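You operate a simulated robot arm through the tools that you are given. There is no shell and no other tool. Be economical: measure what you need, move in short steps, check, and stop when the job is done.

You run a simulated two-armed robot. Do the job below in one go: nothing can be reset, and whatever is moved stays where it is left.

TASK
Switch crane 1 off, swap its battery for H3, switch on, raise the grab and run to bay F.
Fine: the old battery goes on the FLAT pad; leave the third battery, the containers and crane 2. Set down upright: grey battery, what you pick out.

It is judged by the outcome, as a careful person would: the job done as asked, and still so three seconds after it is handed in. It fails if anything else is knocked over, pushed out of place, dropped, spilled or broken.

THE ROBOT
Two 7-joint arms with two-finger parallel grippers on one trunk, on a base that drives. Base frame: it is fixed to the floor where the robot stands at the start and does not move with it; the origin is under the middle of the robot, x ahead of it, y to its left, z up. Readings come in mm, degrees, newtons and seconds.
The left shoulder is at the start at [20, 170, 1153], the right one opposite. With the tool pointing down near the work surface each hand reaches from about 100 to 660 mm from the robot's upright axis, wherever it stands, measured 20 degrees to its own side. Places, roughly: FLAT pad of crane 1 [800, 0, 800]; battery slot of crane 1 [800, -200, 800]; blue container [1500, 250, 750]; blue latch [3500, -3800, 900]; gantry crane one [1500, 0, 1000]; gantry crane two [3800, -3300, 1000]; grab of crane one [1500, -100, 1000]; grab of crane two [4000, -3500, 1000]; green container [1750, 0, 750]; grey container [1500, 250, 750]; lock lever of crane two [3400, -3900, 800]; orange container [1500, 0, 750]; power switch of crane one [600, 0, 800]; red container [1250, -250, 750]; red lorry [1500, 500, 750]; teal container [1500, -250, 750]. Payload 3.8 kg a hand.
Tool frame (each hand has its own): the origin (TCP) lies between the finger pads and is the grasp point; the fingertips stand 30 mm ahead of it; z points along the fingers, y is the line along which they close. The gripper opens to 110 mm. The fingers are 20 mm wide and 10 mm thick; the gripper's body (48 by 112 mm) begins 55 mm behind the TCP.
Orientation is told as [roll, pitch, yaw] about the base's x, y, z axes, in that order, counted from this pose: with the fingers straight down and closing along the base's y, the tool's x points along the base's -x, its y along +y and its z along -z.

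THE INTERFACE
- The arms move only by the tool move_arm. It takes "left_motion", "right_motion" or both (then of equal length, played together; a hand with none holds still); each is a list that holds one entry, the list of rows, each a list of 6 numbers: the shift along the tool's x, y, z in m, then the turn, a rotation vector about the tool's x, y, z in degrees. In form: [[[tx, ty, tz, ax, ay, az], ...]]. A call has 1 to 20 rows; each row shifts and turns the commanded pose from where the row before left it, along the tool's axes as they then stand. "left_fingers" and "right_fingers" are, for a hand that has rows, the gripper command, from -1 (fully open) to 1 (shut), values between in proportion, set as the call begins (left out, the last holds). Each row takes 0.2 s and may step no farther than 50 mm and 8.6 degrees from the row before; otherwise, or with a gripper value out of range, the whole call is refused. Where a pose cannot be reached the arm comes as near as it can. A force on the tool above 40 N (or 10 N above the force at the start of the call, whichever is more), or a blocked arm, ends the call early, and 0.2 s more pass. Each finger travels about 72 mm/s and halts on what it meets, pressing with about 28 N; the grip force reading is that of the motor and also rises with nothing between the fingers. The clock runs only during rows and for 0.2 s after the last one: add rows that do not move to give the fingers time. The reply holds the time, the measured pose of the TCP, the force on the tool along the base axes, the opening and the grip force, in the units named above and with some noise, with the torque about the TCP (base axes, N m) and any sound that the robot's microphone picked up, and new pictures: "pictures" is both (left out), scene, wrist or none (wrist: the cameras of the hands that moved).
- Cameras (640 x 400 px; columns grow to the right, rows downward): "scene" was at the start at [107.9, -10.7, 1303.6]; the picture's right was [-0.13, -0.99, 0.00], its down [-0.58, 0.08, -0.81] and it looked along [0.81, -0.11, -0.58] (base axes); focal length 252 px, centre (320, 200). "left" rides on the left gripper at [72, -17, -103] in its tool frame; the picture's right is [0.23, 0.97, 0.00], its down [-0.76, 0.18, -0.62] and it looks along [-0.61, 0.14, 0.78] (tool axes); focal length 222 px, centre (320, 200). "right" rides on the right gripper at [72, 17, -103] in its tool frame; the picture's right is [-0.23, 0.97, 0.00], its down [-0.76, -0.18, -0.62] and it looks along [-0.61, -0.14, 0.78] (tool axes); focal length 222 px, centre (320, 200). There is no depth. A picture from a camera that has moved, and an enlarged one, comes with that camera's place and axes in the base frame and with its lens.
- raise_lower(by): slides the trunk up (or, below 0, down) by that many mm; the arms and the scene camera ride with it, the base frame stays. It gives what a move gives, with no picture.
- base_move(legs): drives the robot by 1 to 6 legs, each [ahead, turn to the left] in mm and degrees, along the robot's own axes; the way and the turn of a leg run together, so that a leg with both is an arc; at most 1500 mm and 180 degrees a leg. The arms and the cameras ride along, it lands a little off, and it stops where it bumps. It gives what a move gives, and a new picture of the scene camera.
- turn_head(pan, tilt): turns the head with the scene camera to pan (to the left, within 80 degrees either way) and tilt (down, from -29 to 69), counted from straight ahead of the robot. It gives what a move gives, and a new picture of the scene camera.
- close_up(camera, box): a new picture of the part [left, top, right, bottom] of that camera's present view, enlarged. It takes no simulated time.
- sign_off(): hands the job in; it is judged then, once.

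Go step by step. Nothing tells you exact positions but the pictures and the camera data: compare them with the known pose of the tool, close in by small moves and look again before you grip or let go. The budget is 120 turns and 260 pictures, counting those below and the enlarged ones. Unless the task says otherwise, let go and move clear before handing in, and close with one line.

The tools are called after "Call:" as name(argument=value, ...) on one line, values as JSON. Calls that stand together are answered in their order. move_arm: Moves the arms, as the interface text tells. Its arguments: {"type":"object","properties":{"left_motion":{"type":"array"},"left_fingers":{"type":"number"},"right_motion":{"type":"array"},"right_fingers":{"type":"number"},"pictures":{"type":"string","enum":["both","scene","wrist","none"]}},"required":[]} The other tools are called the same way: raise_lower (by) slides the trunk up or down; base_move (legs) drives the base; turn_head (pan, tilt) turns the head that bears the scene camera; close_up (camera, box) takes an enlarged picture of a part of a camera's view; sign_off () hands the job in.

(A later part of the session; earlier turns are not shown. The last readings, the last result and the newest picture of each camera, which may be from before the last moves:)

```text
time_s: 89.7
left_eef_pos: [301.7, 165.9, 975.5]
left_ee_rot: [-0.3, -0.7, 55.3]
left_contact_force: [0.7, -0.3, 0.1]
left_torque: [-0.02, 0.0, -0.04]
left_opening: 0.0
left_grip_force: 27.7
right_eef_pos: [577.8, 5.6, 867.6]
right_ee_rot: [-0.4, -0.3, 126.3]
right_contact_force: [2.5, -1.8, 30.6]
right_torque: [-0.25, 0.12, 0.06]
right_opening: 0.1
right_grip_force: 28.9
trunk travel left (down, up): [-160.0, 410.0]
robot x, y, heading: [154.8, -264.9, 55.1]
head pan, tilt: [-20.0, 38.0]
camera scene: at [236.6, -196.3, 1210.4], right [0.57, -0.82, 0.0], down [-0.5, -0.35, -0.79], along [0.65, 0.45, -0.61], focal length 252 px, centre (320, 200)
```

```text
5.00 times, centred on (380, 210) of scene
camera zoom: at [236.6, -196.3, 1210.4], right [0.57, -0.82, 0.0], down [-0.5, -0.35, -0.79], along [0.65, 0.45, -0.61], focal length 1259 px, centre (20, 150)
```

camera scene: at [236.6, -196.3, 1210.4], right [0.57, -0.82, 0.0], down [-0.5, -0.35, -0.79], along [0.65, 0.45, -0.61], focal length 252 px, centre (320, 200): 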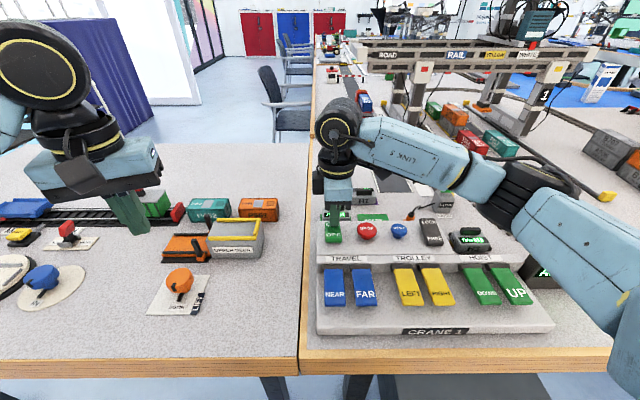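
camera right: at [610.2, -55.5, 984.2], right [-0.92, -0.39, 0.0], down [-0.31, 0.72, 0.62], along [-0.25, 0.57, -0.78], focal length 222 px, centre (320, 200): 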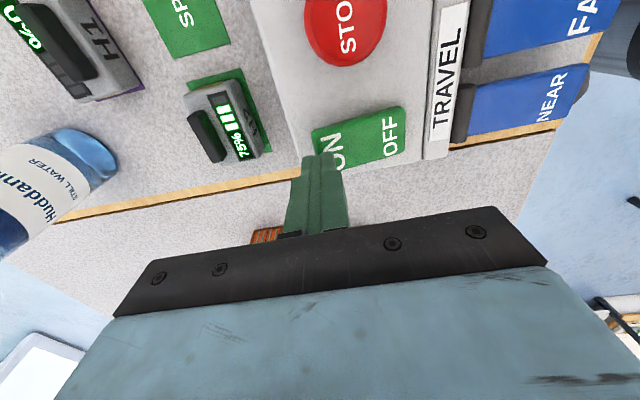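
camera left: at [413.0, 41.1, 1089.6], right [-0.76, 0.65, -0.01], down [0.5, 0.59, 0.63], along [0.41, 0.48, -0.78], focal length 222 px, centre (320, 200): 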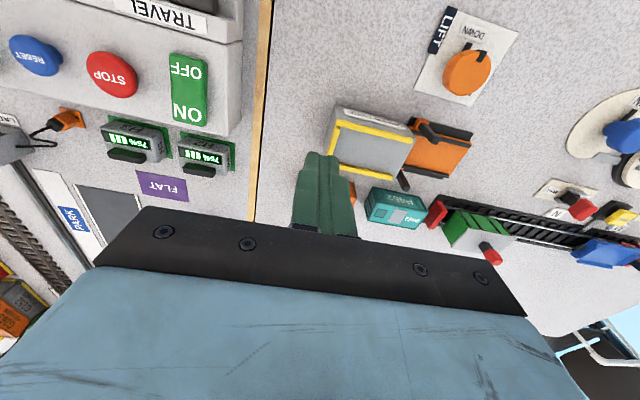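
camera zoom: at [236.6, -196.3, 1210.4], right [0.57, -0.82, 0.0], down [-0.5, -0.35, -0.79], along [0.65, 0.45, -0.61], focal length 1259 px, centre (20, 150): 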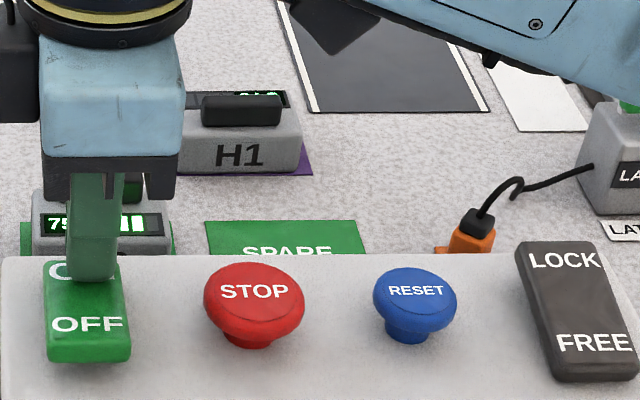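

Call:
move_arm(right_motion=[[[0, 0, -0.04, 0, 0, 0], [0, 0, -0.04, 0, 0, 0], [0.02, 0.03, -0.03, 0, 0, 0], [0.03, 0.035, 0, 0, 0, 0], [0.03, 0.035, 0, 0, 0, 0], [0.045, 0.01, 0, 0, 0, 0], [0.045, 0.01, 0, 0, 0, 0], [0.045, 0.01, 0, 0, 0, 0], [0.045, 0.01, 0, 0, 0, 0], [0, 0, 0, 0, 0, 0]]], pictures="both")

Call:
turn_head(pan=-35, tilt=30)

Call:
close_up(camera="scene", box=[220, 0, 440, 140])

```text
time_s: 91.9
left_eef_pos: [304.1, 166.8, 974.5]
left_ee_rot: [-0.2, -0.4, 55.3]
left_contact_force: [-0.2, 0.7, -0.2]
left_torque: [0.0, 0.01, -0.01]
left_opening: 0.0
left_grip_force: 27.4
right_eef_pos: [638.6, -283.4, 972.8]
right_ee_rot: [0.2, 0.0, 126.4]
right_contact_force: [-0.1, 0.2, -0.4]
right_torque: [0.01, -0.02, 0.0]
right_opening: 0.0
right_grip_force: 28.3
right hand out of reach, approached as far as the arm can: row 4
trunk travel left (down, up): [-160.0, 410.0]
robot x, y, heading: [153.2, -264.4, 55.1]
head pan, tilt: [-20.0, 38.0]
camera scene: at [237.9, -194.8, 1209.9], right [0.57, -0.82, 0.0], down [-0.5, -0.35, -0.79], along [0.64, 0.45, -0.62], focal length 252 px, centre (320, 200)
camera right: at [668.0, -350.9, 1076.5], right [-0.92, -0.4, 0.0], down [-0.31, 0.72, 0.62], along [-0.25, 0.57, -0.78], focal length 222 px, centre (320, 200)
```

scene: 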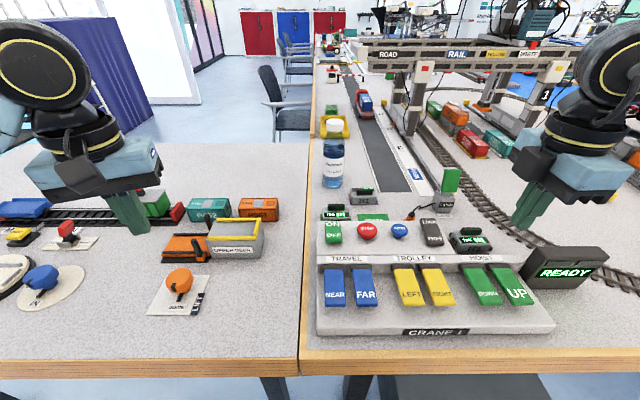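
right: 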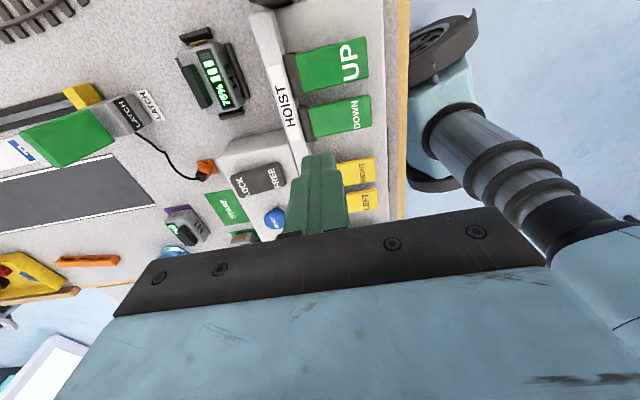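

```text
time_s: 92.6
left_eef_pos: [303.0, 167.0, 975.5]
left_ee_rot: [-0.1, -0.5, 55.3]
left_contact_force: [-0.1, -0.3, 0.1]
left_torque: [-0.01, -0.04, -0.01]
left_opening: 0.2
left_grip_force: 28.1
right_eef_pos: [638.1, -282.7, 972.6]
right_ee_rot: [0.1, 0.0, 126.3]
right_contact_force: [0.2, -0.6, 0.1]
right_torque: [0.03, -0.02, 0.03]
right_opening: 0.1
right_grip_force: 28.3
trunk travel left (down, up): [-160.0, 410.0]
robot x, y, heading: [155.4, -261.8, 55.1]
head pan, tilt: [-35.0, 30.0]
camera scene: at [252.1, -213.5, 1222.2], right [0.34, -0.94, 0.0], down [-0.47, -0.17, -0.87], along [0.81, 0.3, -0.5], focal length 252 px, centre (320, 200)
```

scene: 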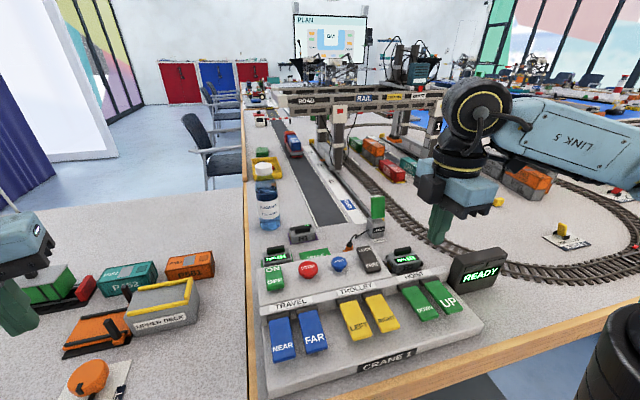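

```text
2.86 times, centred on (330, 70) of scene
camera zoom: at [252.1, -213.5, 1222.2], right [0.34, -0.94, 0.0], down [-0.47, -0.17, -0.87], along [0.81, 0.3, -0.5], focal length 720 px, centre (291, 571)
```

zoom: 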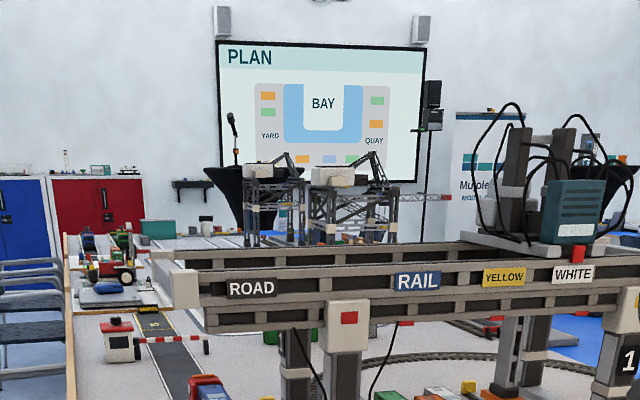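

Display reads READY. Now to the UP key: I estimate its label at [630, -333, 818].

Call:
move_arm(right_motion=[[[0.018, 0.018, 0, 0, 0, 0], [0.018, 0.018, 0, 0, 0, 0], [0, 0, 0.04, 0, 0, 0], [0, 0, 0.04, 0, 0, 0], [0, 0, 0.025, 0, 0, 0], [0, 0, 0, 0, 0, 0]]], pictures="both")

Call:
close_up(camera="scene", box=[380, 220, 520, 340])

```text
time_s: 94.0
left_eef_pos: [303.7, 166.6, 973.9]
left_ee_rot: [-0.2, -0.5, 55.2]
left_contact_force: [-0.3, 0.2, -0.2]
left_torque: [0.03, 0.02, 0.03]
left_opening: 0.0
left_grip_force: 28.1
right_eef_pos: [630.9, -332.2, 866.7]
right_ee_rot: [0.0, 0.0, 126.4]
right_contact_force: [0.1, 0.1, 0.2]
right_torque: [-0.03, 0.05, -0.02]
right_opening: 0.1
right_grip_force: 28.3
trunk travel left (down, up): [-160.0, 410.0]
robot x, y, heading: [153.0, -266.1, 55.0]
head pan, tilt: [-35.0, 30.0]
camera scene: at [252.1, -213.6, 1222.3], right [0.34, -0.94, 0.0], down [-0.47, -0.17, -0.87], along [0.81, 0.3, -0.5], focal length 252 px, centre (320, 200)
camera right: at [659.8, -401.9, 969.5], right [-0.92, -0.39, 0.0], down [-0.31, 0.72, 0.62], along [-0.25, 0.57, -0.78], focal length 222 px, centre (320, 200)
```

scene: 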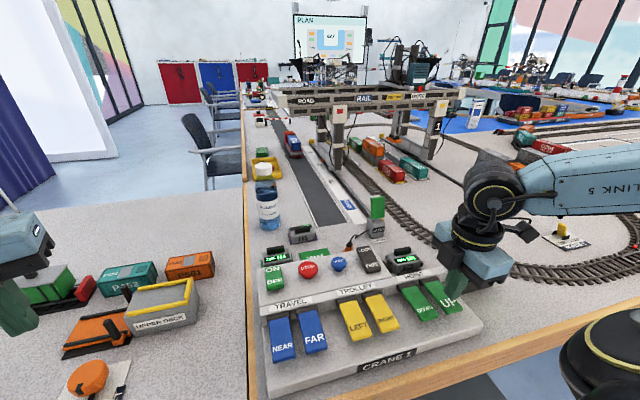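
right: 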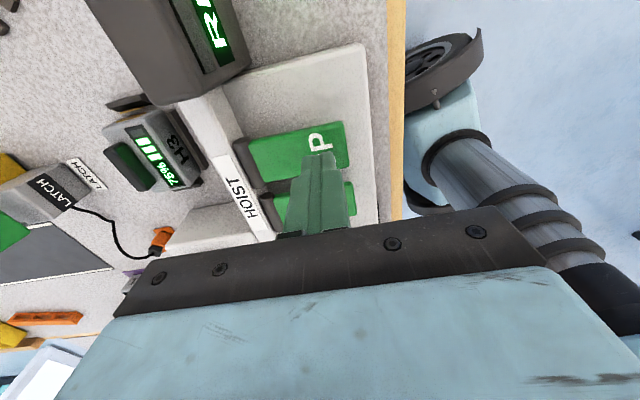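

```text
3.33 times, centred on (450, 280) of scene
camera zoom: at [252.1, -213.6, 1222.3], right [0.34, -0.94, 0.0], down [-0.47, -0.17, -0.87], along [0.81, 0.3, -0.5], focal length 839 px, centre (-113, -67)
```

zoom: 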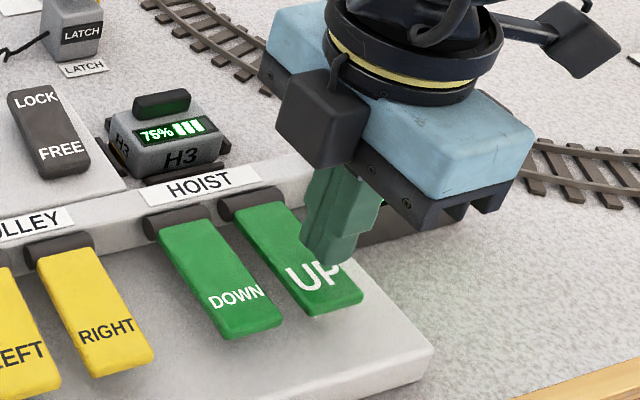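

Tip is over UP. I press down gently and hold, watching the display and grab.

Call:
move_arm(right_motion=[[[0.002, 0.002, 0.012, 0, 0, 0], [0, 0, 0.004, 0, 0, 0], [0, 0, 0.003, 0, 0, 0], [0, 0, 0.003, 0, 0, 0], [0, 0, 0.002, 0, 0, 0], [0, 0, 0.002, 0, 0, 0]]], pictures="scene")

Call:
close_up(camera="scene", box=[270, 50, 470, 190])

```text
time_s: 95.4
left_eef_pos: [303.5, 167.1, 975.9]
left_ee_rot: [-0.2, -0.5, 55.4]
left_contact_force: [0.2, -0.6, -0.4]
left_torque: [0.03, -0.04, 0.02]
left_opening: 0.0
left_grip_force: 27.9
right_eef_pos: [630.7, -335.4, 839.6]
right_ee_rot: [0.0, -0.1, 126.3]
right_contact_force: [-0.5, 0.0, 2.1]
right_torque: [0.01, 0.0, -0.03]
right_opening: 0.1
right_grip_force: 28.0
trunk travel left (down, up): [-160.0, 410.0]
robot x, y, heading: [159.3, -264.1, 55.3]
head pan, tilt: [-35.0, 30.0]
camera scene: at [251.9, -213.6, 1222.3], right [0.34, -0.94, 0.0], down [-0.47, -0.17, -0.87], along [0.81, 0.3, -0.5], focal length 252 px, centre (320, 200)
```

scene: 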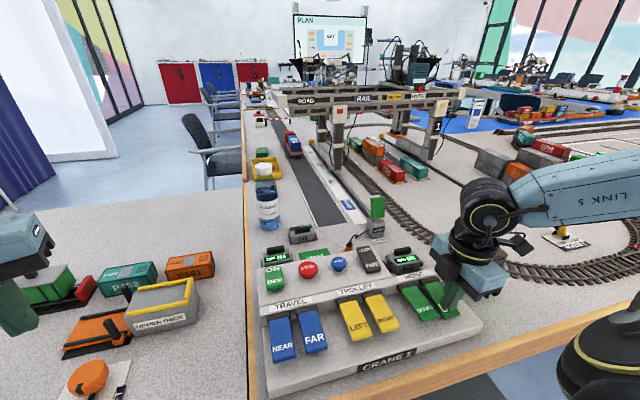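

```text
2.86 times, centred on (370, 120) of scene
camera zoom: at [251.9, -213.6, 1222.3], right [0.34, -0.94, 0.0], down [-0.47, -0.17, -0.87], along [0.81, 0.3, -0.5], focal length 720 px, centre (177, 429)
```

zoom: 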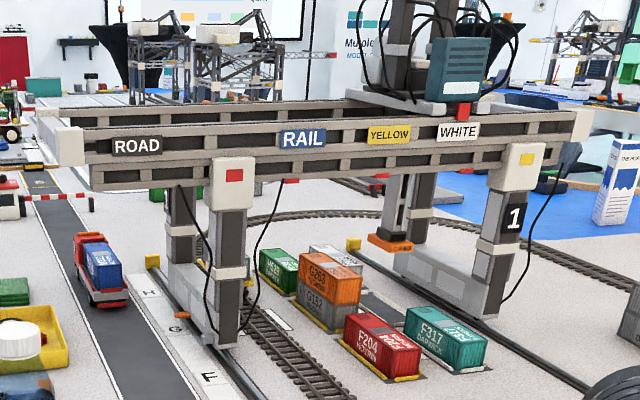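

Call:
move_arm(right_motion=[[[0, 0, 0.002, 0, 0, 0], [0, 0, 0.002, 0, 0, 0], [0, 0, 0.002, 0, 0, 0], [0, 0, 0, 0, 0, 0], [0, 0, 0, 0, 0, 0]]], pictures="scene")

Call:
close_up(camera="scene", box=[270, 20, 490, 190])

```text
time_s: 96.6
left_eef_pos: [301.9, 166.9, 975.1]
left_ee_rot: [-0.3, -0.4, 55.4]
left_contact_force: [0.1, 0.1, -0.3]
left_torque: [0.01, -0.02, -0.01]
left_opening: 0.1
left_grip_force: 27.9
right_eef_pos: [630.2, -334.4, 834.5]
right_ee_rot: [-0.1, 0.1, 126.4]
right_contact_force: [1.0, -0.2, 21.5]
right_torque: [0.06, -0.21, 0.03]
right_opening: 0.2
right_grip_force: 27.7
trunk travel left (down, up): [-160.0, 410.0]
robot x, y, heading: [152.1, -264.7, 55.0]
head pan, tilt: [-35.0, 30.0]
camera scene: at [251.0, -213.5, 1222.5], right [0.34, -0.94, 0.0], down [-0.47, -0.17, -0.87], along [0.81, 0.3, -0.5], focal length 252 px, centre (320, 200)
```

scene: 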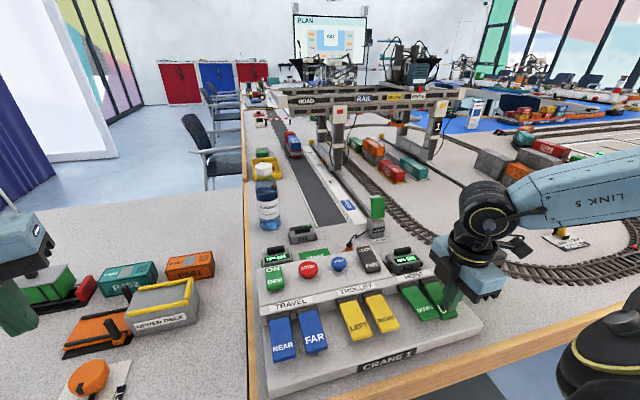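

```text
2.35 times, centred on (380, 105) of scene
camera zoom: at [251.0, -213.5, 1222.5], right [0.34, -0.94, 0.0], down [-0.47, -0.17, -0.87], along [0.81, 0.3, -0.5], focal length 592 px, centre (179, 424)
```

zoom: 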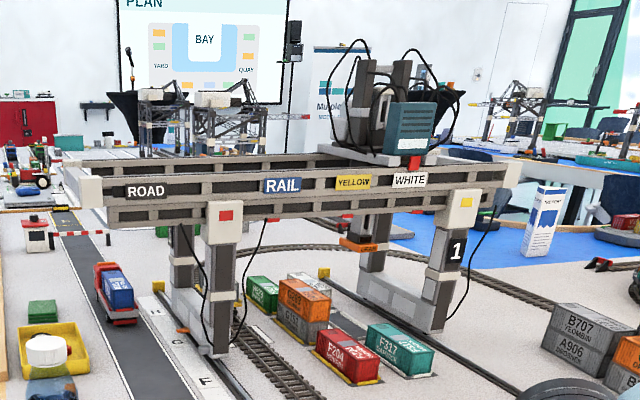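

The grab is rising while the key is pressed. Keep holding.

Call:
move_arm(right_motion=[[[0, 0, 0, 0, 0, 0], [0, 0, 0, 0, 0, 0], [0, 0, 0, 0, 0, 0], [0, 0, 0, 0, 0, 0], [0, 0, 0, 0, 0, 0], [0, 0, 0, 0, 0, 0], [0, 0, 0, 0, 0, 0], [0, 0, 0, 0, 0, 0], [0, 0, 0, 0, 0, 0], [0, 0, 0, 0, 0, 0]]], pictures="none")

Call:
close_up(camera="scene", box=[270, 20, 490, 190])

```text
time_s: 98.8
left_eef_pos: [301.6, 166.1, 974.9]
left_ee_rot: [-0.3, -0.5, 55.3]
left_contact_force: [0.2, -0.4, 0.1]
left_torque: [-0.01, 0.0, 0.02]
left_opening: 0.3
left_grip_force: 27.8
right_eef_pos: [628.4, -335.5, 835.0]
right_ee_rot: [0.1, 0.0, 126.5]
right_contact_force: [-5.3, -4.0, 18.0]
right_torque: [-0.02, -0.02, 0.02]
right_opening: 0.1
right_grip_force: 28.2
trunk travel left (down, up): [-160.0, 410.0]
robot x, y, heading: [152.9, -262.2, 55.2]
head pan, tilt: [-35.0, 30.0]
```

```text
2.35 times, centred on (380, 105) of scene
camera zoom: at [250.5, -213.8, 1222.5], right [0.34, -0.94, 0.0], down [-0.47, -0.17, -0.87], along [0.81, 0.3, -0.5], focal length 592 px, centre (179, 424)
```

zoom: 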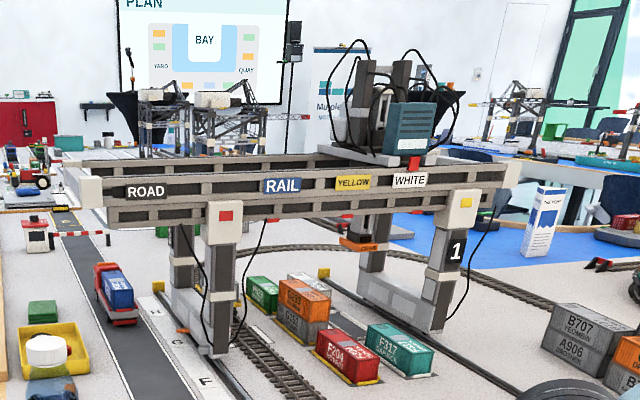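

Call:
close_up(camera="scene", box=[380, 220, 520, 330])

Call:
move_arm(right_motion=[[[0, 0, -0.01, 0, 0, 0], [0, 0, -0.01, 0, 0, 0], [0, 0, 0, 0, 0, 0]]], pictures="scene")

Call:
close_up(camera="scene", box=[270, 20, 490, 190])

```text
3.64 times, centred on (450, 275) of scene
camera zoom: at [250.5, -213.8, 1222.5], right [0.34, -0.94, 0.0], down [-0.47, -0.17, -0.87], along [0.81, 0.3, -0.5], focal length 916 px, centre (-153, -73)
```

zoom: 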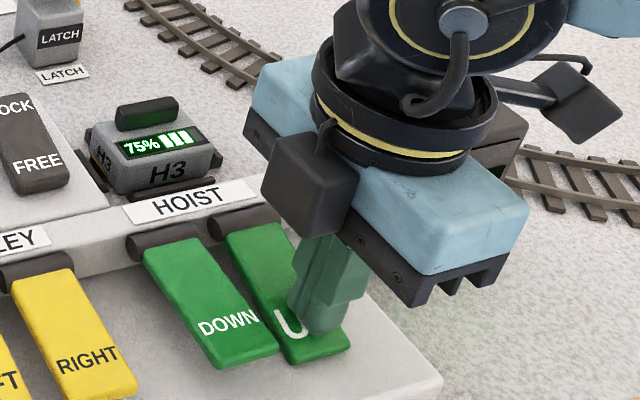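

```text
time_s: 99.6
left_eef_pos: [302.6, 166.4, 975.0]
left_ee_rot: [-0.2, -0.4, 55.3]
left_contact_force: [-0.7, -0.1, -0.6]
left_torque: [-0.01, 0.0, 0.01]
left_opening: 0.0
left_grip_force: 28.3
right_eef_pos: [630.6, -336.2, 854.5]
right_ee_rot: [0.1, 0.1, 126.5]
right_contact_force: [-0.3, 0.9, 0.0]
right_torque: [0.0, -0.01, 0.0]
right_opening: 0.1
right_grip_force: 27.5
trunk travel left (down, up): [-160.0, 410.0]
robot x, y, heading: [154.1, -260.2, 54.9]
head pan, tilt: [-35.0, 30.0]
camera scene: at [252.1, -213.6, 1222.2], right [0.34, -0.94, 0.0], down [-0.47, -0.17, -0.87], along [0.81, 0.3, -0.5], focal length 252 px, centre (320, 200)
```

scene: 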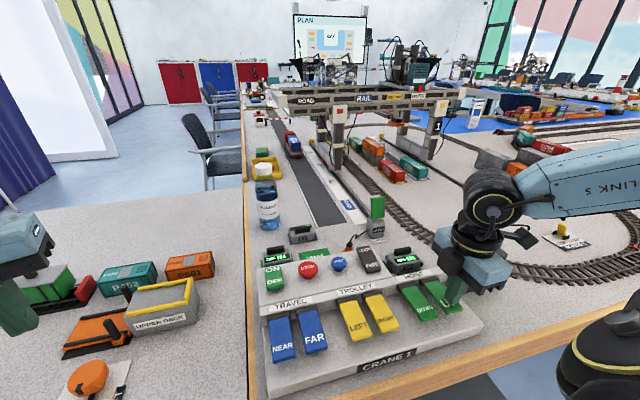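

```text
2.35 times, centred on (380, 105) of scene
camera zoom: at [252.1, -213.6, 1222.2], right [0.34, -0.94, 0.0], down [-0.47, -0.17, -0.87], along [0.81, 0.3, -0.5], focal length 592 px, centre (179, 424)
```

zoom: 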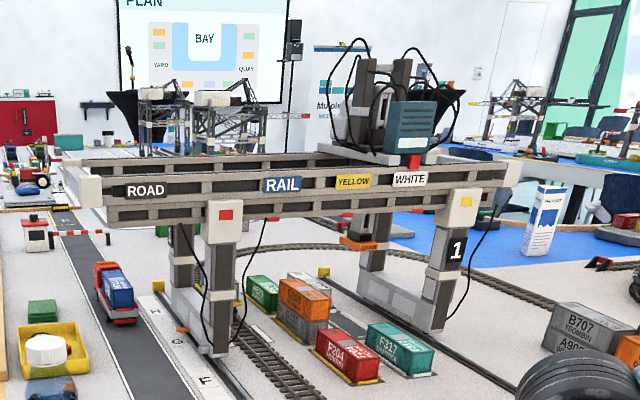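

The grab rose one stage and stopped. I press UP once more to see whether it is at its upper end.

Call:
move_arm(right_motion=[[[0, 0, 0.01, 0, 0, 0], [0, 0, 0.006, 0, 0, 0], [0, 0, 0.003, 0, 0, 0], [0, 0, 0.002, 0, 0, 0], [0, 0, 0.001, 0, 0, 0], [0, 0, 0, 0, 0, 0], [0, 0, 0, 0, 0, 0], [0, 0, 0, 0, 0, 0], [0, 0, 0, 0, 0, 0]]], pictures="none")

Call:
close_up(camera="scene", box=[270, 20, 490, 190])

```text
time_s: 101.6
left_eef_pos: [302.3, 167.3, 975.3]
left_ee_rot: [-0.2, -0.5, 55.3]
left_contact_force: [-0.3, 0.2, -0.3]
left_torque: [-0.02, 0.01, 0.01]
left_opening: 0.0
left_grip_force: 28.5
right_eef_pos: [628.6, -336.3, 833.0]
right_ee_rot: [0.0, 0.0, 126.4]
right_contact_force: [5.8, -1.4, 30.7]
right_torque: [0.07, -0.44, -0.06]
right_opening: 0.0
right_grip_force: 27.5
trunk travel left (down, up): [-160.0, 410.0]
robot x, y, heading: [159.8, -261.2, 55.2]
head pan, tilt: [-35.0, 30.0]
```

```text
2.35 times, centred on (380, 105) of scene
camera zoom: at [250.7, -213.5, 1222.5], right [0.34, -0.94, 0.0], down [-0.47, -0.17, -0.87], along [0.81, 0.3, -0.5], focal length 592 px, centre (179, 424)
```

zoom: 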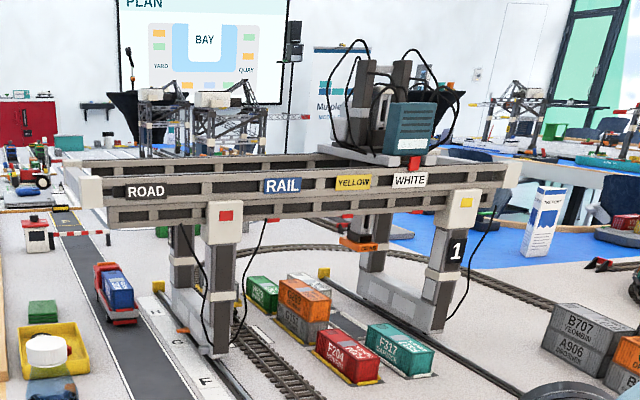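

No further rise: it's at the top. I lift off and move toward the NEAR key, checking the display.

Call:
move_arm(right_motion=[[[0, 0, -0.04, 0, 0, 0], [0, 0, -0.04, 0, 0, 0], [-0.045, 0, -0.015, 0, 0, 0], [-0.045, 0, 0, 0, 0, 0], [-0.045, 0, 0, 0, 0, 0], [-0.045, 0, 0, 0, 0, 0], [-0.045, 0, 0, 0, 0, 0], [-0.045, 0, 0, 0, 0, 0], [0, 0, 0, 0, 0, 0]]], pictures="both")

Call:
close_up(camera="scene", box=[270, 20, 490, 190])

Call:
close_up(camera="scene", box=[250, 230, 520, 390])

```text
time_s: 103.6
left_eef_pos: [303.9, 165.5, 974.8]
left_ee_rot: [-0.1, -0.6, 55.3]
left_contact_force: [-0.7, -0.7, -0.1]
left_torque: [0.01, 0.02, -0.03]
left_opening: 0.2
left_grip_force: 28.5
right_eef_pos: [484.1, -124.0, 939.0]
right_ee_rot: [0.2, -0.1, 126.3]
right_contact_force: [-0.2, -0.2, 0.5]
right_torque: [0.03, 0.01, -0.04]
right_opening: 0.2
right_grip_force: 27.9
right hand out of reach, approached as far as the arm can: row 8
trunk travel left (down, up): [-160.0, 410.0]
robot x, y, heading: [153.8, -264.0, 55.2]
head pan, tilt: [-35.0, 30.0]
camera scene: at [252.2, -213.6, 1222.3], right [0.34, -0.94, 0.0], down [-0.47, -0.17, -0.87], along [0.81, 0.3, -0.5], focal length 252 px, centre (320, 200)
camera right: at [515.2, -192.5, 1041.9], right [-0.92, -0.4, 0.0], down [-0.31, 0.72, 0.62], along [-0.25, 0.57, -0.78], focal length 222 px, centre (320, 200)
```

scene: 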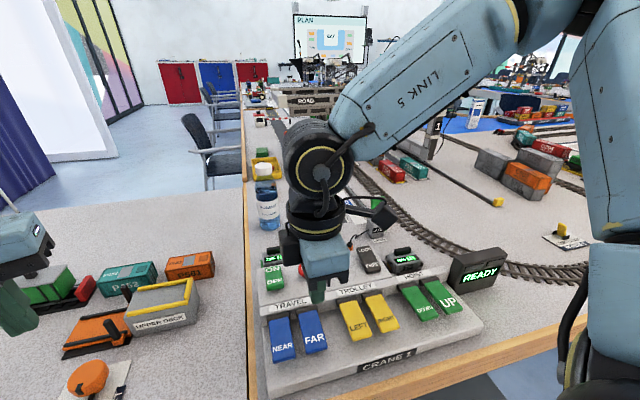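
right: 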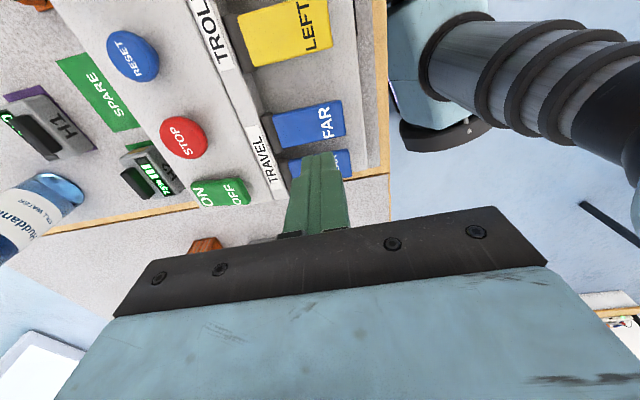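

```text
2.35 times, centred on (380, 105) of scene
camera zoom: at [252.2, -213.6, 1222.3], right [0.34, -0.94, 0.0], down [-0.47, -0.17, -0.87], along [0.81, 0.3, -0.5], focal length 592 px, centre (179, 424)
```

zoom: 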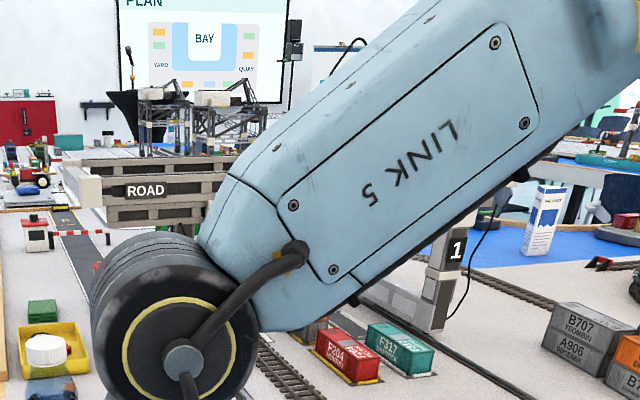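

```text
2.37 times, centred on (385, 310) of scene
camera zoom: at [252.2, -213.6, 1222.3], right [0.34, -0.94, 0.0], down [-0.47, -0.17, -0.87], along [0.81, 0.3, -0.5], focal length 597 px, centre (166, -61)
```

zoom: 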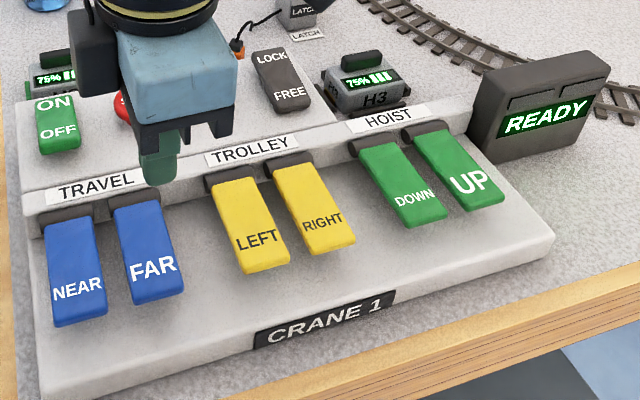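

Display still READY. The right arm blocks the view here, so I take it back to the right and use the left hand for NEAR at about [449, -78].

Call:
move_arm(right_motion=[[[0.045, 0, 0, 0, 0, 0], [0.045, 0, 0, 0, 0, 0], [0.045, 0, 0, 0, 0, 0], [0.045, 0, 0, 0, 0, 0], [0.045, 0, 0, 0, 0, 0], [0.045, 0, 0, 0, 0, 0], [0.045, 0, 0, 0, 0, 0], [0.045, 0, 0, 0, 0, 0], [0, 0, 0, 0, 0, 0]]], pictures="none")

Call:
move_arm(left_motion=[[[0.0198, -0.0433, 0, 0, 0, 0], [0.0198, -0.0433, 0, 0, 0, 0], [0.0198, -0.0433, 0, 0, 0, 0], [0.0198, -0.0433, 0, 0, 0, 0], [0.0198, -0.0433, 0, 0, 0, 0], [0.0198, -0.0433, 0, 0, 0, 0], [0, 0, 0.04, 0, 0, 0], [0, 0, 0.04, 0, 0, 0], [0, 0, 0.02, 0, 0, 0], [0, 0, 0, 0, 0, 0]]], pictures="both")

Call:
close_up(camera="scene", box=[240, 240, 380, 370])

```text
time_s: 105.6
left_eef_pos: [303.6, 166.3, 975.1]
left_ee_rot: [-0.2, -0.6, 55.3]
left_contact_force: [-0.1, 0.3, 0.4]
left_torque: [0.03, 0.02, 0.0]
left_opening: 0.4
left_grip_force: 27.6
right_eef_pos: [700.4, -414.4, 937.1]
right_ee_rot: [0.1, 0.0, 126.4]
right_contact_force: [0.0, -0.1, -0.2]
right_torque: [-0.01, -0.01, 0.01]
right_opening: 0.1
right_grip_force: 28.2
trunk travel left (down, up): [-160.0, 410.0]
robot x, y, heading: [155.3, -261.6, 55.0]
head pan, tilt: [-35.0, 30.0]
```

```text
time_s: 107.8
left_eef_pos: [451.6, -79.5, 875.0]
left_ee_rot: [-0.3, -0.5, 55.4]
left_contact_force: [-0.8, -0.2, -0.1]
left_torque: [-0.02, -0.01, -0.04]
left_opening: 0.0
left_grip_force: 28.2
right_eef_pos: [701.6, -412.6, 936.3]
right_ee_rot: [0.1, 0.1, 126.5]
right_contact_force: [0.4, -0.4, -0.8]
right_torque: [0.01, -0.01, 0.01]
right_opening: 0.0
right_grip_force: 27.9
trunk travel left (down, up): [-160.0, 410.0]
robot x, y, heading: [155.0, -266.4, 55.1]
head pan, tilt: [-35.0, 30.0]
camera scene: at [252.2, -213.6, 1222.3], right [0.34, -0.94, 0.0], down [-0.47, -0.17, -0.87], along [0.81, 0.3, -0.5], focal length 252 px, centre (320, 200)
camera left: at [422.9, -147.7, 980.1], right [-0.93, 0.37, -0.01], down [0.28, 0.72, 0.63], along [0.24, 0.58, -0.78], focal length 222 px, centre (320, 200)
```

scene: 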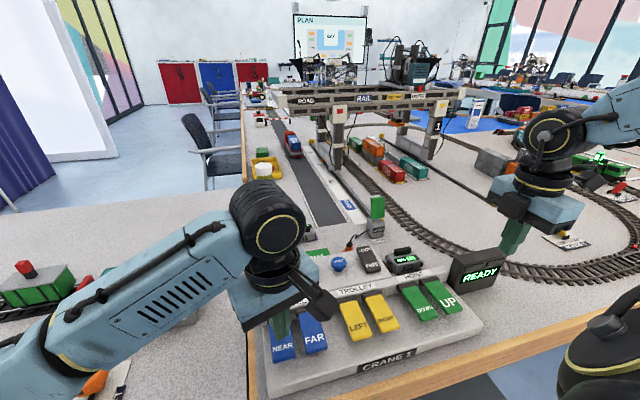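
left: 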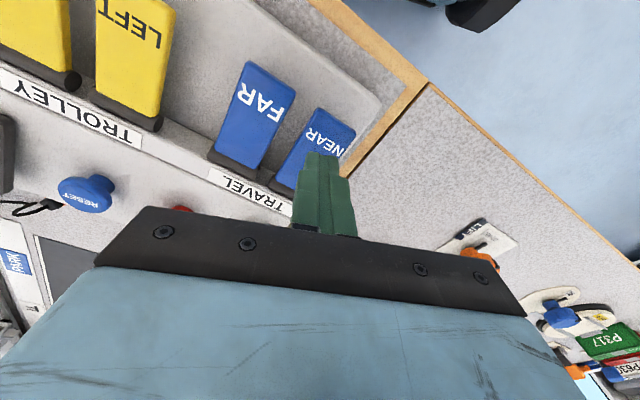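

```text
3.08 times, centred on (310, 305) of scene
camera zoom: at [252.2, -213.6, 1222.3], right [0.34, -0.94, 0.0], down [-0.47, -0.17, -0.87], along [0.81, 0.3, -0.5], focal length 775 px, centre (351, -123)
```

zoom: 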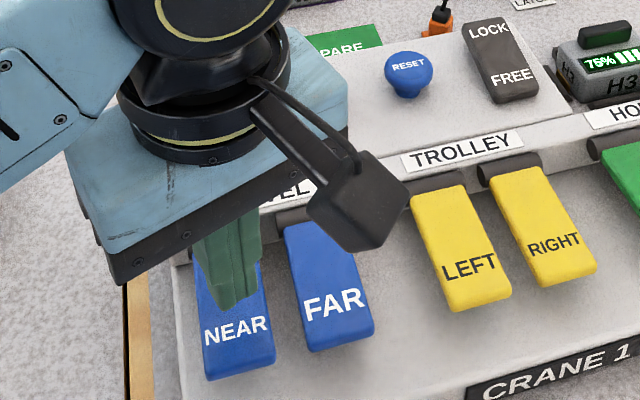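

NEAR is under the left fingertip and the crane is in view. Short press first, to see how far it runs.

Call:
close_up(camera="scene", box=[290, 120, 390, 220])

Call:
move_arm(left_motion=[[[0, 0, 0.03, 0, 0, 0], [0, 0, 0.005, 0, 0, 0], [0, 0, 0.004, 0, 0, 0], [0, 0, 0.002, 0, 0, 0], [0, 0, -0.02, 0, 0, 0], [0, 0, 0, 0, 0, 0]]], pictures="none")

Call:
close_up(camera="scene", box=[290, 120, 390, 220])

```text
4.00 times, centred on (340, 170) of scene
camera zoom: at [252.2, -213.6, 1222.3], right [0.34, -0.94, 0.0], down [-0.47, -0.17, -0.87], along [0.81, 0.3, -0.5], focal length 1007 px, centre (240, 320)
```

zoom: 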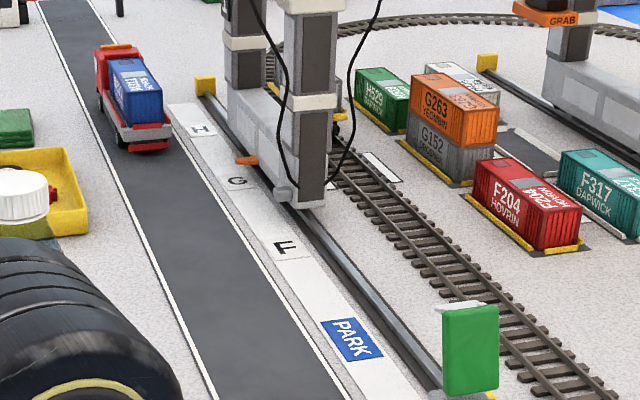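

```text
time_s: 109.2
left_eef_pos: [451.1, -77.5, 853.6]
left_ee_rot: [-0.2, -0.4, 55.3]
left_contact_force: [0.0, -0.3, 0.3]
left_torque: [0.0, -0.01, 0.0]
left_opening: 0.0
left_grip_force: 28.2
right_eef_pos: [700.5, -413.0, 937.1]
right_ee_rot: [0.2, 0.0, 126.4]
right_contact_force: [-0.1, 0.3, -0.7]
right_torque: [0.0, 0.01, 0.02]
right_opening: 0.0
right_grip_force: 28.0
trunk travel left (down, up): [-160.0, 410.0]
robot x, y, heading: [154.5, -265.9, 55.0]
head pan, tilt: [-35.0, 30.0]
```

```text
4.00 times, centred on (340, 170) of scene
camera zoom: at [252.2, -213.6, 1222.2], right [0.34, -0.94, 0.0], down [-0.47, -0.17, -0.87], along [0.81, 0.3, -0.5], focal length 1007 px, centre (240, 320)
```

zoom: 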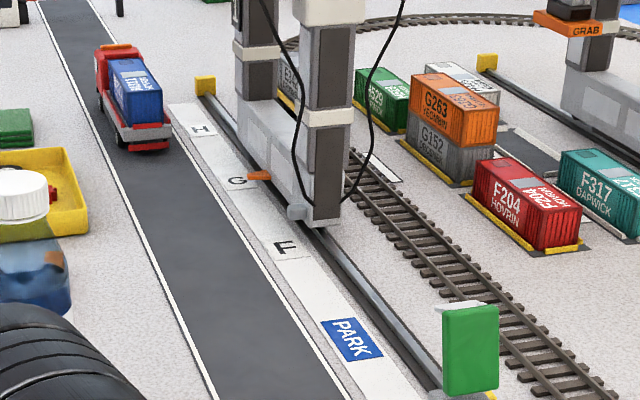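

It runs while pressed: the pointer moved from between H and G to G. I hold about a second now.

Call:
move_arm(left_motion=[[[0, 0, 0.014, 0, 0, 0], [0, 0, 0.004, 0, 0, 0], [0, 0, 0.002, 0, 0, 0], [0, 0, 0, 0, 0, 0], [0, 0, 0, 0, 0, 0], [0, 0, 0, 0, 0, 0], [0, 0, -0.02, 0, 0, 0], [0, 0, 0, 0, 0, 0]]], pictures="none")

Call:
close_up(camera="scene", box=[290, 120, 390, 220])

```text
time_s: 111.0
left_eef_pos: [449.4, -76.9, 852.3]
left_ee_rot: [-0.1, -0.5, 55.3]
left_contact_force: [0.5, 0.2, 1.0]
left_torque: [0.02, 0.0, -0.02]
left_opening: 0.0
left_grip_force: 27.7
right_eef_pos: [700.7, -414.6, 937.2]
right_ee_rot: [0.1, 0.0, 126.4]
right_contact_force: [-0.6, -0.9, -0.4]
right_torque: [0.0, 0.02, -0.02]
right_opening: 0.0
right_grip_force: 28.1
trunk travel left (down, up): [-160.0, 410.0]
robot x, y, heading: [156.9, -262.0, 54.8]
head pan, tilt: [-35.0, 30.0]
```

```text
4.00 times, centred on (340, 170) of scene
camera zoom: at [252.2, -213.6, 1222.1], right [0.34, -0.94, 0.0], down [-0.47, -0.17, -0.87], along [0.81, 0.3, -0.5], focal length 1007 px, centre (240, 320)
```

zoom: 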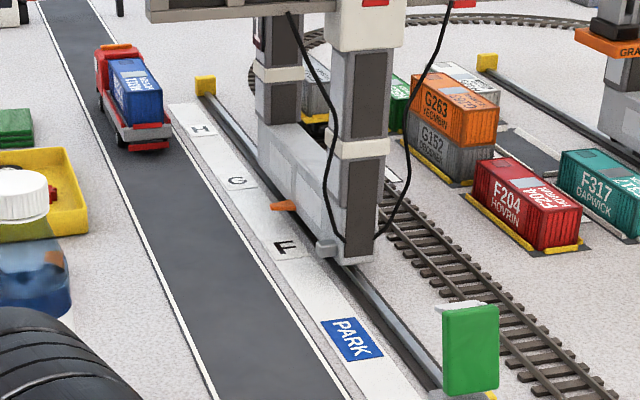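

Call:
move_arm(left_motion=[[[0, 0, 0.014, 0, 0, 0], [0, 0, 0.004, 0, 0, 0], [0, 0, 0.002, 0, 0, 0], [0, 0, 0, 0, 0, 0], [0, 0, 0, 0, 0, 0], [0, 0, 0, 0, 0, 0], [0, 0, -0.02, 0, 0, 0], [0, 0, 0, 0, 0, 0]]], pictures="none")

Call:
close_up(camera="scene", box=[290, 120, 390, 220])

```text
time_s: 112.8
left_eef_pos: [449.4, -80.3, 852.8]
left_ee_rot: [0.0, -0.4, 55.2]
left_contact_force: [0.9, -0.3, -0.5]
left_torque: [-0.01, -0.01, -0.01]
left_opening: 0.0
left_grip_force: 28.4
right_eef_pos: [700.2, -415.1, 936.1]
right_ee_rot: [0.1, -0.1, 126.4]
right_contact_force: [0.1, 0.3, 0.2]
right_torque: [0.01, 0.01, -0.01]
right_opening: 0.0
right_grip_force: 28.7
trunk travel left (down, up): [-160.0, 410.0]
robot x, y, heading: [154.5, -264.8, 55.0]
head pan, tilt: [-35.0, 30.0]
```

```text
4.00 times, centred on (340, 170) of scene
camera zoom: at [252.2, -213.7, 1222.2], right [0.34, -0.94, 0.0], down [-0.47, -0.17, -0.87], along [0.81, 0.3, -0.5], focal length 1007 px, centre (240, 320)
```

zoom: 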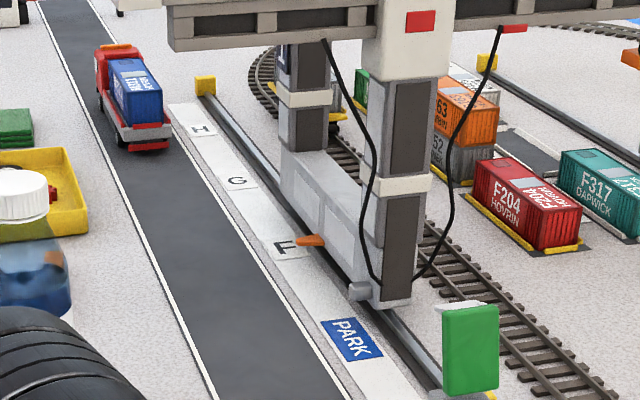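

The pointer is at F. I zoom in to check the alignment.

Call:
close_up(camera="scene", box=[330, 155, 380, 190])

Call:
close_up(camera="scene", box=[240, 60, 500, 240])

```text
11.43 times, centred on (355, 172) of scene
camera zoom: at [252.2, -213.7, 1222.2], right [0.34, -0.94, 0.0], down [-0.47, -0.17, -0.87], along [0.81, 0.3, -0.5], focal length 2878 px, centre (-80, 514)
```

zoom: 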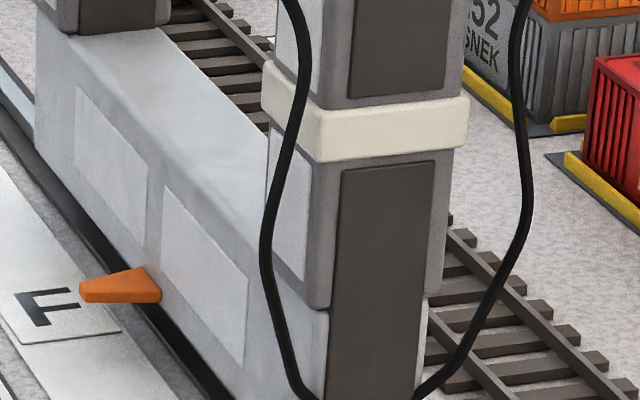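

```text
2.22 times, centred on (370, 150) of scene
camera zoom: at [252.2, -213.7, 1222.2], right [0.34, -0.94, 0.0], down [-0.47, -0.17, -0.87], along [0.81, 0.3, -0.5], focal length 560 px, centre (209, 311)
```

zoom: 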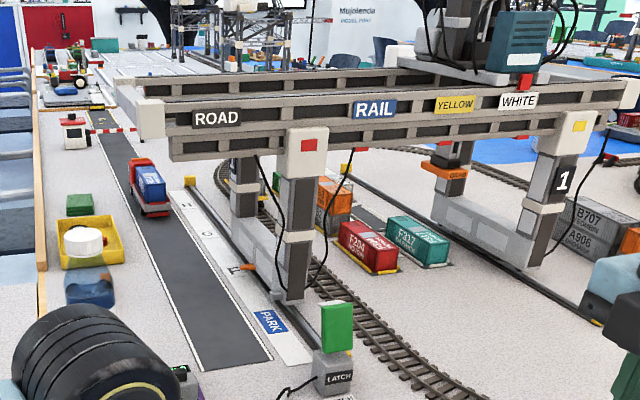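

The pointer hovers above the strip, so parallax matters. I raise the trunk for a steeper view.

Call:
raise_lower(by=350)

Call:
turn_head(pan=-30, tilt=40)

```text
time_s: 116.3
left_eef_pos: [450.1, -78.3, 1203.8]
left_ee_rot: [-0.1, -0.6, 55.2]
left_contact_force: [0.1, 0.1, -0.3]
left_torque: [0.0, 0.0, -0.01]
left_opening: 0.0
left_grip_force: 27.8
right_eef_pos: [700.6, -414.8, 1285.9]
right_ee_rot: [0.1, 0.0, 126.3]
right_contact_force: [0.2, 0.1, -0.6]
right_torque: [-0.01, -0.01, 0.02]
right_opening: 0.0
right_grip_force: 28.3
trunk travel left (down, up): [-510.0, 60.0]
robot x, y, heading: [150.9, -262.3, 54.8]
head pan, tilt: [-35.0, 30.0]
```

```text
time_s: 117.0
left_eef_pos: [450.6, -79.5, 1204.7]
left_ee_rot: [-0.1, -0.6, 55.4]
left_contact_force: [0.2, -0.3, 0.5]
left_torque: [0.01, 0.02, 0.02]
left_opening: 0.0
left_grip_force: 28.2
right_eef_pos: [701.1, -413.0, 1286.4]
right_ee_rot: [0.1, -0.1, 126.4]
right_contact_force: [0.2, -1.2, -0.1]
right_torque: [0.01, -0.01, -0.02]
right_opening: 0.3
right_grip_force: 27.7
trunk travel left (down, up): [-510.0, 60.0]
robot x, y, heading: [154.0, -262.5, 55.2]
head pan, tilt: [-30.0, 40.0]
camera scene: at [244.2, -208.7, 1557.0], right [0.42, -0.91, 0.0], down [-0.58, -0.27, -0.77], along [0.69, 0.32, -0.64], focal length 252 px, centre (320, 200)
```

scene: 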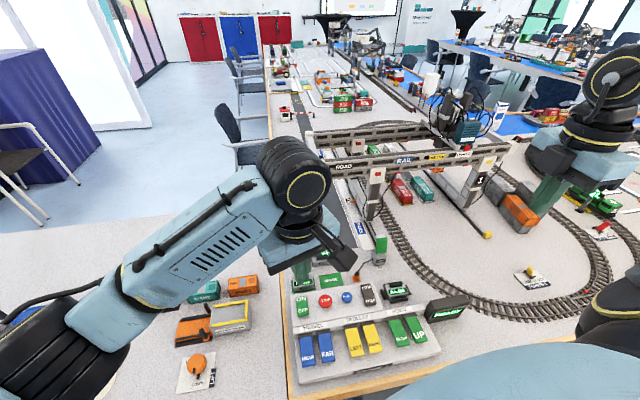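

Call:
close_up(camera="scene", box=[325, 175, 405, 245])

```text
5.71 times, centred on (365, 210) of scene
camera zoom: at [244.2, -208.7, 1557.0], right [0.42, -0.91, 0.0], down [-0.58, -0.27, -0.77], along [0.69, 0.32, -0.64], focal length 1439 px, centre (63, 143)
```

zoom: 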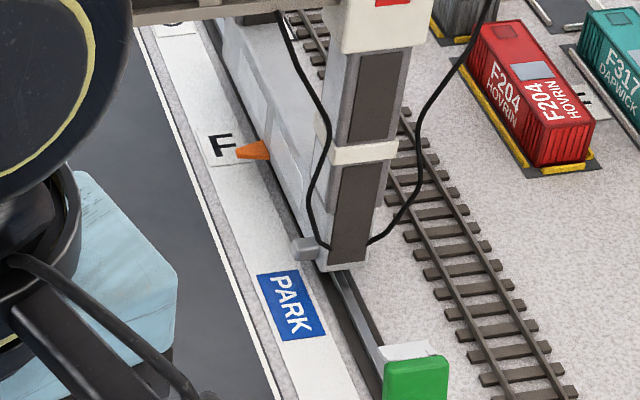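

Triangulating, the pointer sits ~24 mm above the strip and is about 35 mm past F toward PARK. I shift the left hand to FAR, lower the trunk again and give a brief tap.

Call:
move_arm(left_motion=[[[0.0085, -0.0247, -0.005, 0, 0, 0], [0.0085, -0.0247, -0.005, 0, 0, 0], [0, 0, 0, 0, 0, 0]]], pictures="none")

Call:
raise_lower(by=-350)

Call:
turn_head(pan=-35, tilt=30)

Call:
close_up(camera="scene", box=[240, 240, 380, 370])

Call:
close_up(camera="scene", box=[290, 120, 390, 220])

```text
time_s: 117.8
left_eef_pos: [482.3, -121.1, 1213.8]
left_ee_rot: [-0.3, -0.4, 55.3]
left_contact_force: [-0.2, 0.6, -0.2]
left_torque: [-0.03, -0.02, 0.01]
left_opening: 0.0
left_grip_force: 28.0
right_eef_pos: [699.8, -413.8, 1287.1]
right_ee_rot: [0.0, 0.0, 126.3]
right_contact_force: [0.2, 0.4, 1.1]
right_torque: [-0.02, 0.01, -0.01]
right_opening: 0.1
right_grip_force: 28.6
trunk travel left (down, up): [-510.0, 60.0]
robot x, y, heading: [155.9, -264.0, 55.0]
head pan, tilt: [-30.0, 40.0]
```

```text
time_s: 121.2
left_eef_pos: [480.3, -122.8, 864.3]
left_ee_rot: [-0.2, -0.5, 55.4]
left_contact_force: [0.1, 0.0, -0.4]
left_torque: [0.02, 0.0, 0.01]
left_opening: 0.0
left_grip_force: 28.2
right_eef_pos: [700.6, -413.8, 936.0]
right_ee_rot: [0.2, 0.0, 126.3]
right_contact_force: [-0.2, -0.3, 0.5]
right_torque: [0.03, 0.0, 0.01]
right_opening: 0.2
right_grip_force: 27.9
trunk travel left (down, up): [-160.0, 410.0]
robot x, y, heading: [155.4, -263.2, 55.1]
head pan, tilt: [-30.0, 40.0]
```

```text
time_s: 121.9
left_eef_pos: [480.6, -122.3, 865.1]
left_ee_rot: [-0.2, -0.6, 55.4]
left_contact_force: [-0.4, -1.2, 0.0]
left_torque: [-0.01, 0.0, -0.01]
left_opening: 0.0
left_grip_force: 27.8
right_eef_pos: [700.5, -412.1, 936.2]
right_ee_rot: [0.0, 0.0, 126.4]
right_contact_force: [1.3, -0.6, -0.4]
right_torque: [0.01, 0.02, 0.02]
right_opening: 0.0
right_grip_force: 28.0
trunk travel left (down, up): [-160.0, 410.0]
robot x, y, heading: [155.4, -268.1, 55.1]
head pan, tilt: [-35.0, 30.0]
camera scene: at [252.2, -213.6, 1222.2], right [0.34, -0.94, 0.0], down [-0.47, -0.17, -0.87], along [0.81, 0.3, -0.5], focal length 252 px, centre (320, 200)
```

scene: 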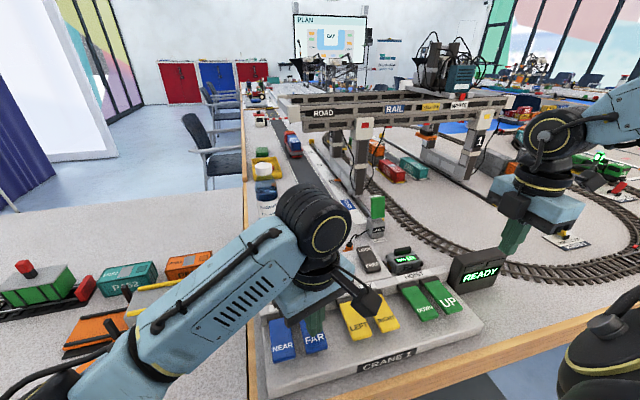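

```text
3.08 times, centred on (310, 305) of scene
camera zoom: at [252.2, -213.6, 1222.2], right [0.34, -0.94, 0.0], down [-0.47, -0.17, -0.87], along [0.81, 0.3, -0.5], focal length 775 px, centre (351, -123)
```

zoom: 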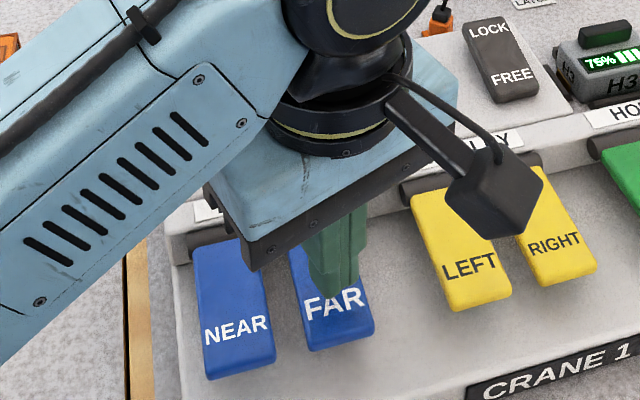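

```text
4.00 times, centred on (340, 170) of scene
camera zoom: at [252.2, -213.6, 1222.2], right [0.34, -0.94, 0.0], down [-0.47, -0.17, -0.87], along [0.81, 0.3, -0.5], focal length 1007 px, centre (240, 320)
```

zoom: 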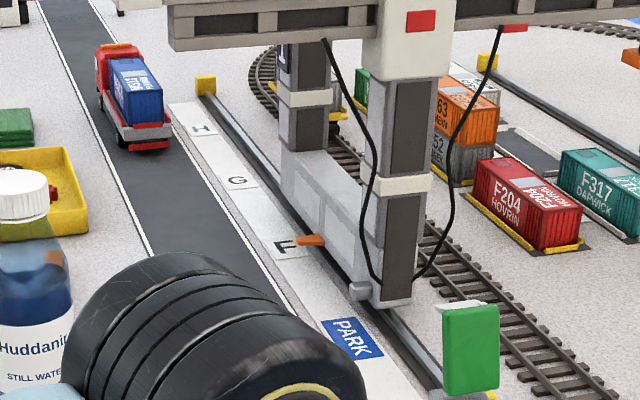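

Call:
move_arm(left_motion=[[[0.005, 0, 0.024, 0, 0, 0], [0, 0, 0.006, 0, 0, 0], [0, 0, -0.02, 0, 0, 0], [0, 0, 0, 0, 0, 0]]], pictures="none")

Call:
close_up(camera="scene", box=[290, 120, 390, 220])

```text
time_s: 122.9
left_eef_pos: [476.7, -125.2, 852.6]
left_ee_rot: [-0.3, -0.3, 55.2]
left_contact_force: [-0.3, -0.7, -0.2]
left_torque: [-0.02, 0.03, 0.0]
left_opening: 0.2
left_grip_force: 28.0
right_eef_pos: [701.6, -412.6, 935.9]
right_ee_rot: [0.1, 0.1, 126.3]
right_contact_force: [-0.4, -1.4, 0.1]
right_torque: [0.0, -0.02, 0.0]
right_opening: 0.0
right_grip_force: 28.5
trunk travel left (down, up): [-160.0, 410.0]
robot x, y, heading: [157.2, -261.0, 55.1]
head pan, tilt: [-35.0, 30.0]
```

```text
4.00 times, centred on (340, 170) of scene
camera zoom: at [252.1, -213.5, 1222.2], right [0.34, -0.94, 0.0], down [-0.47, -0.17, -0.87], along [0.81, 0.3, -0.5], focal length 1007 px, centre (240, 320)
```

zoom: 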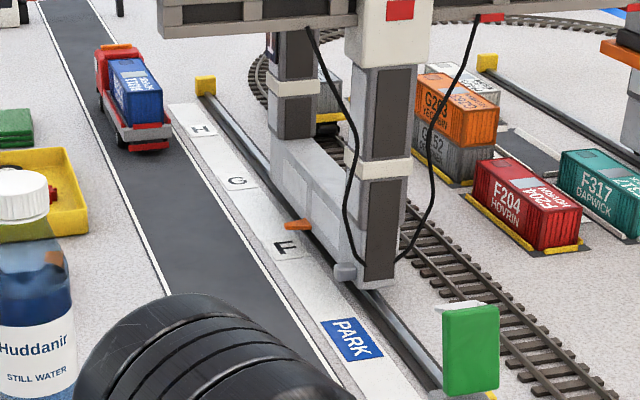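

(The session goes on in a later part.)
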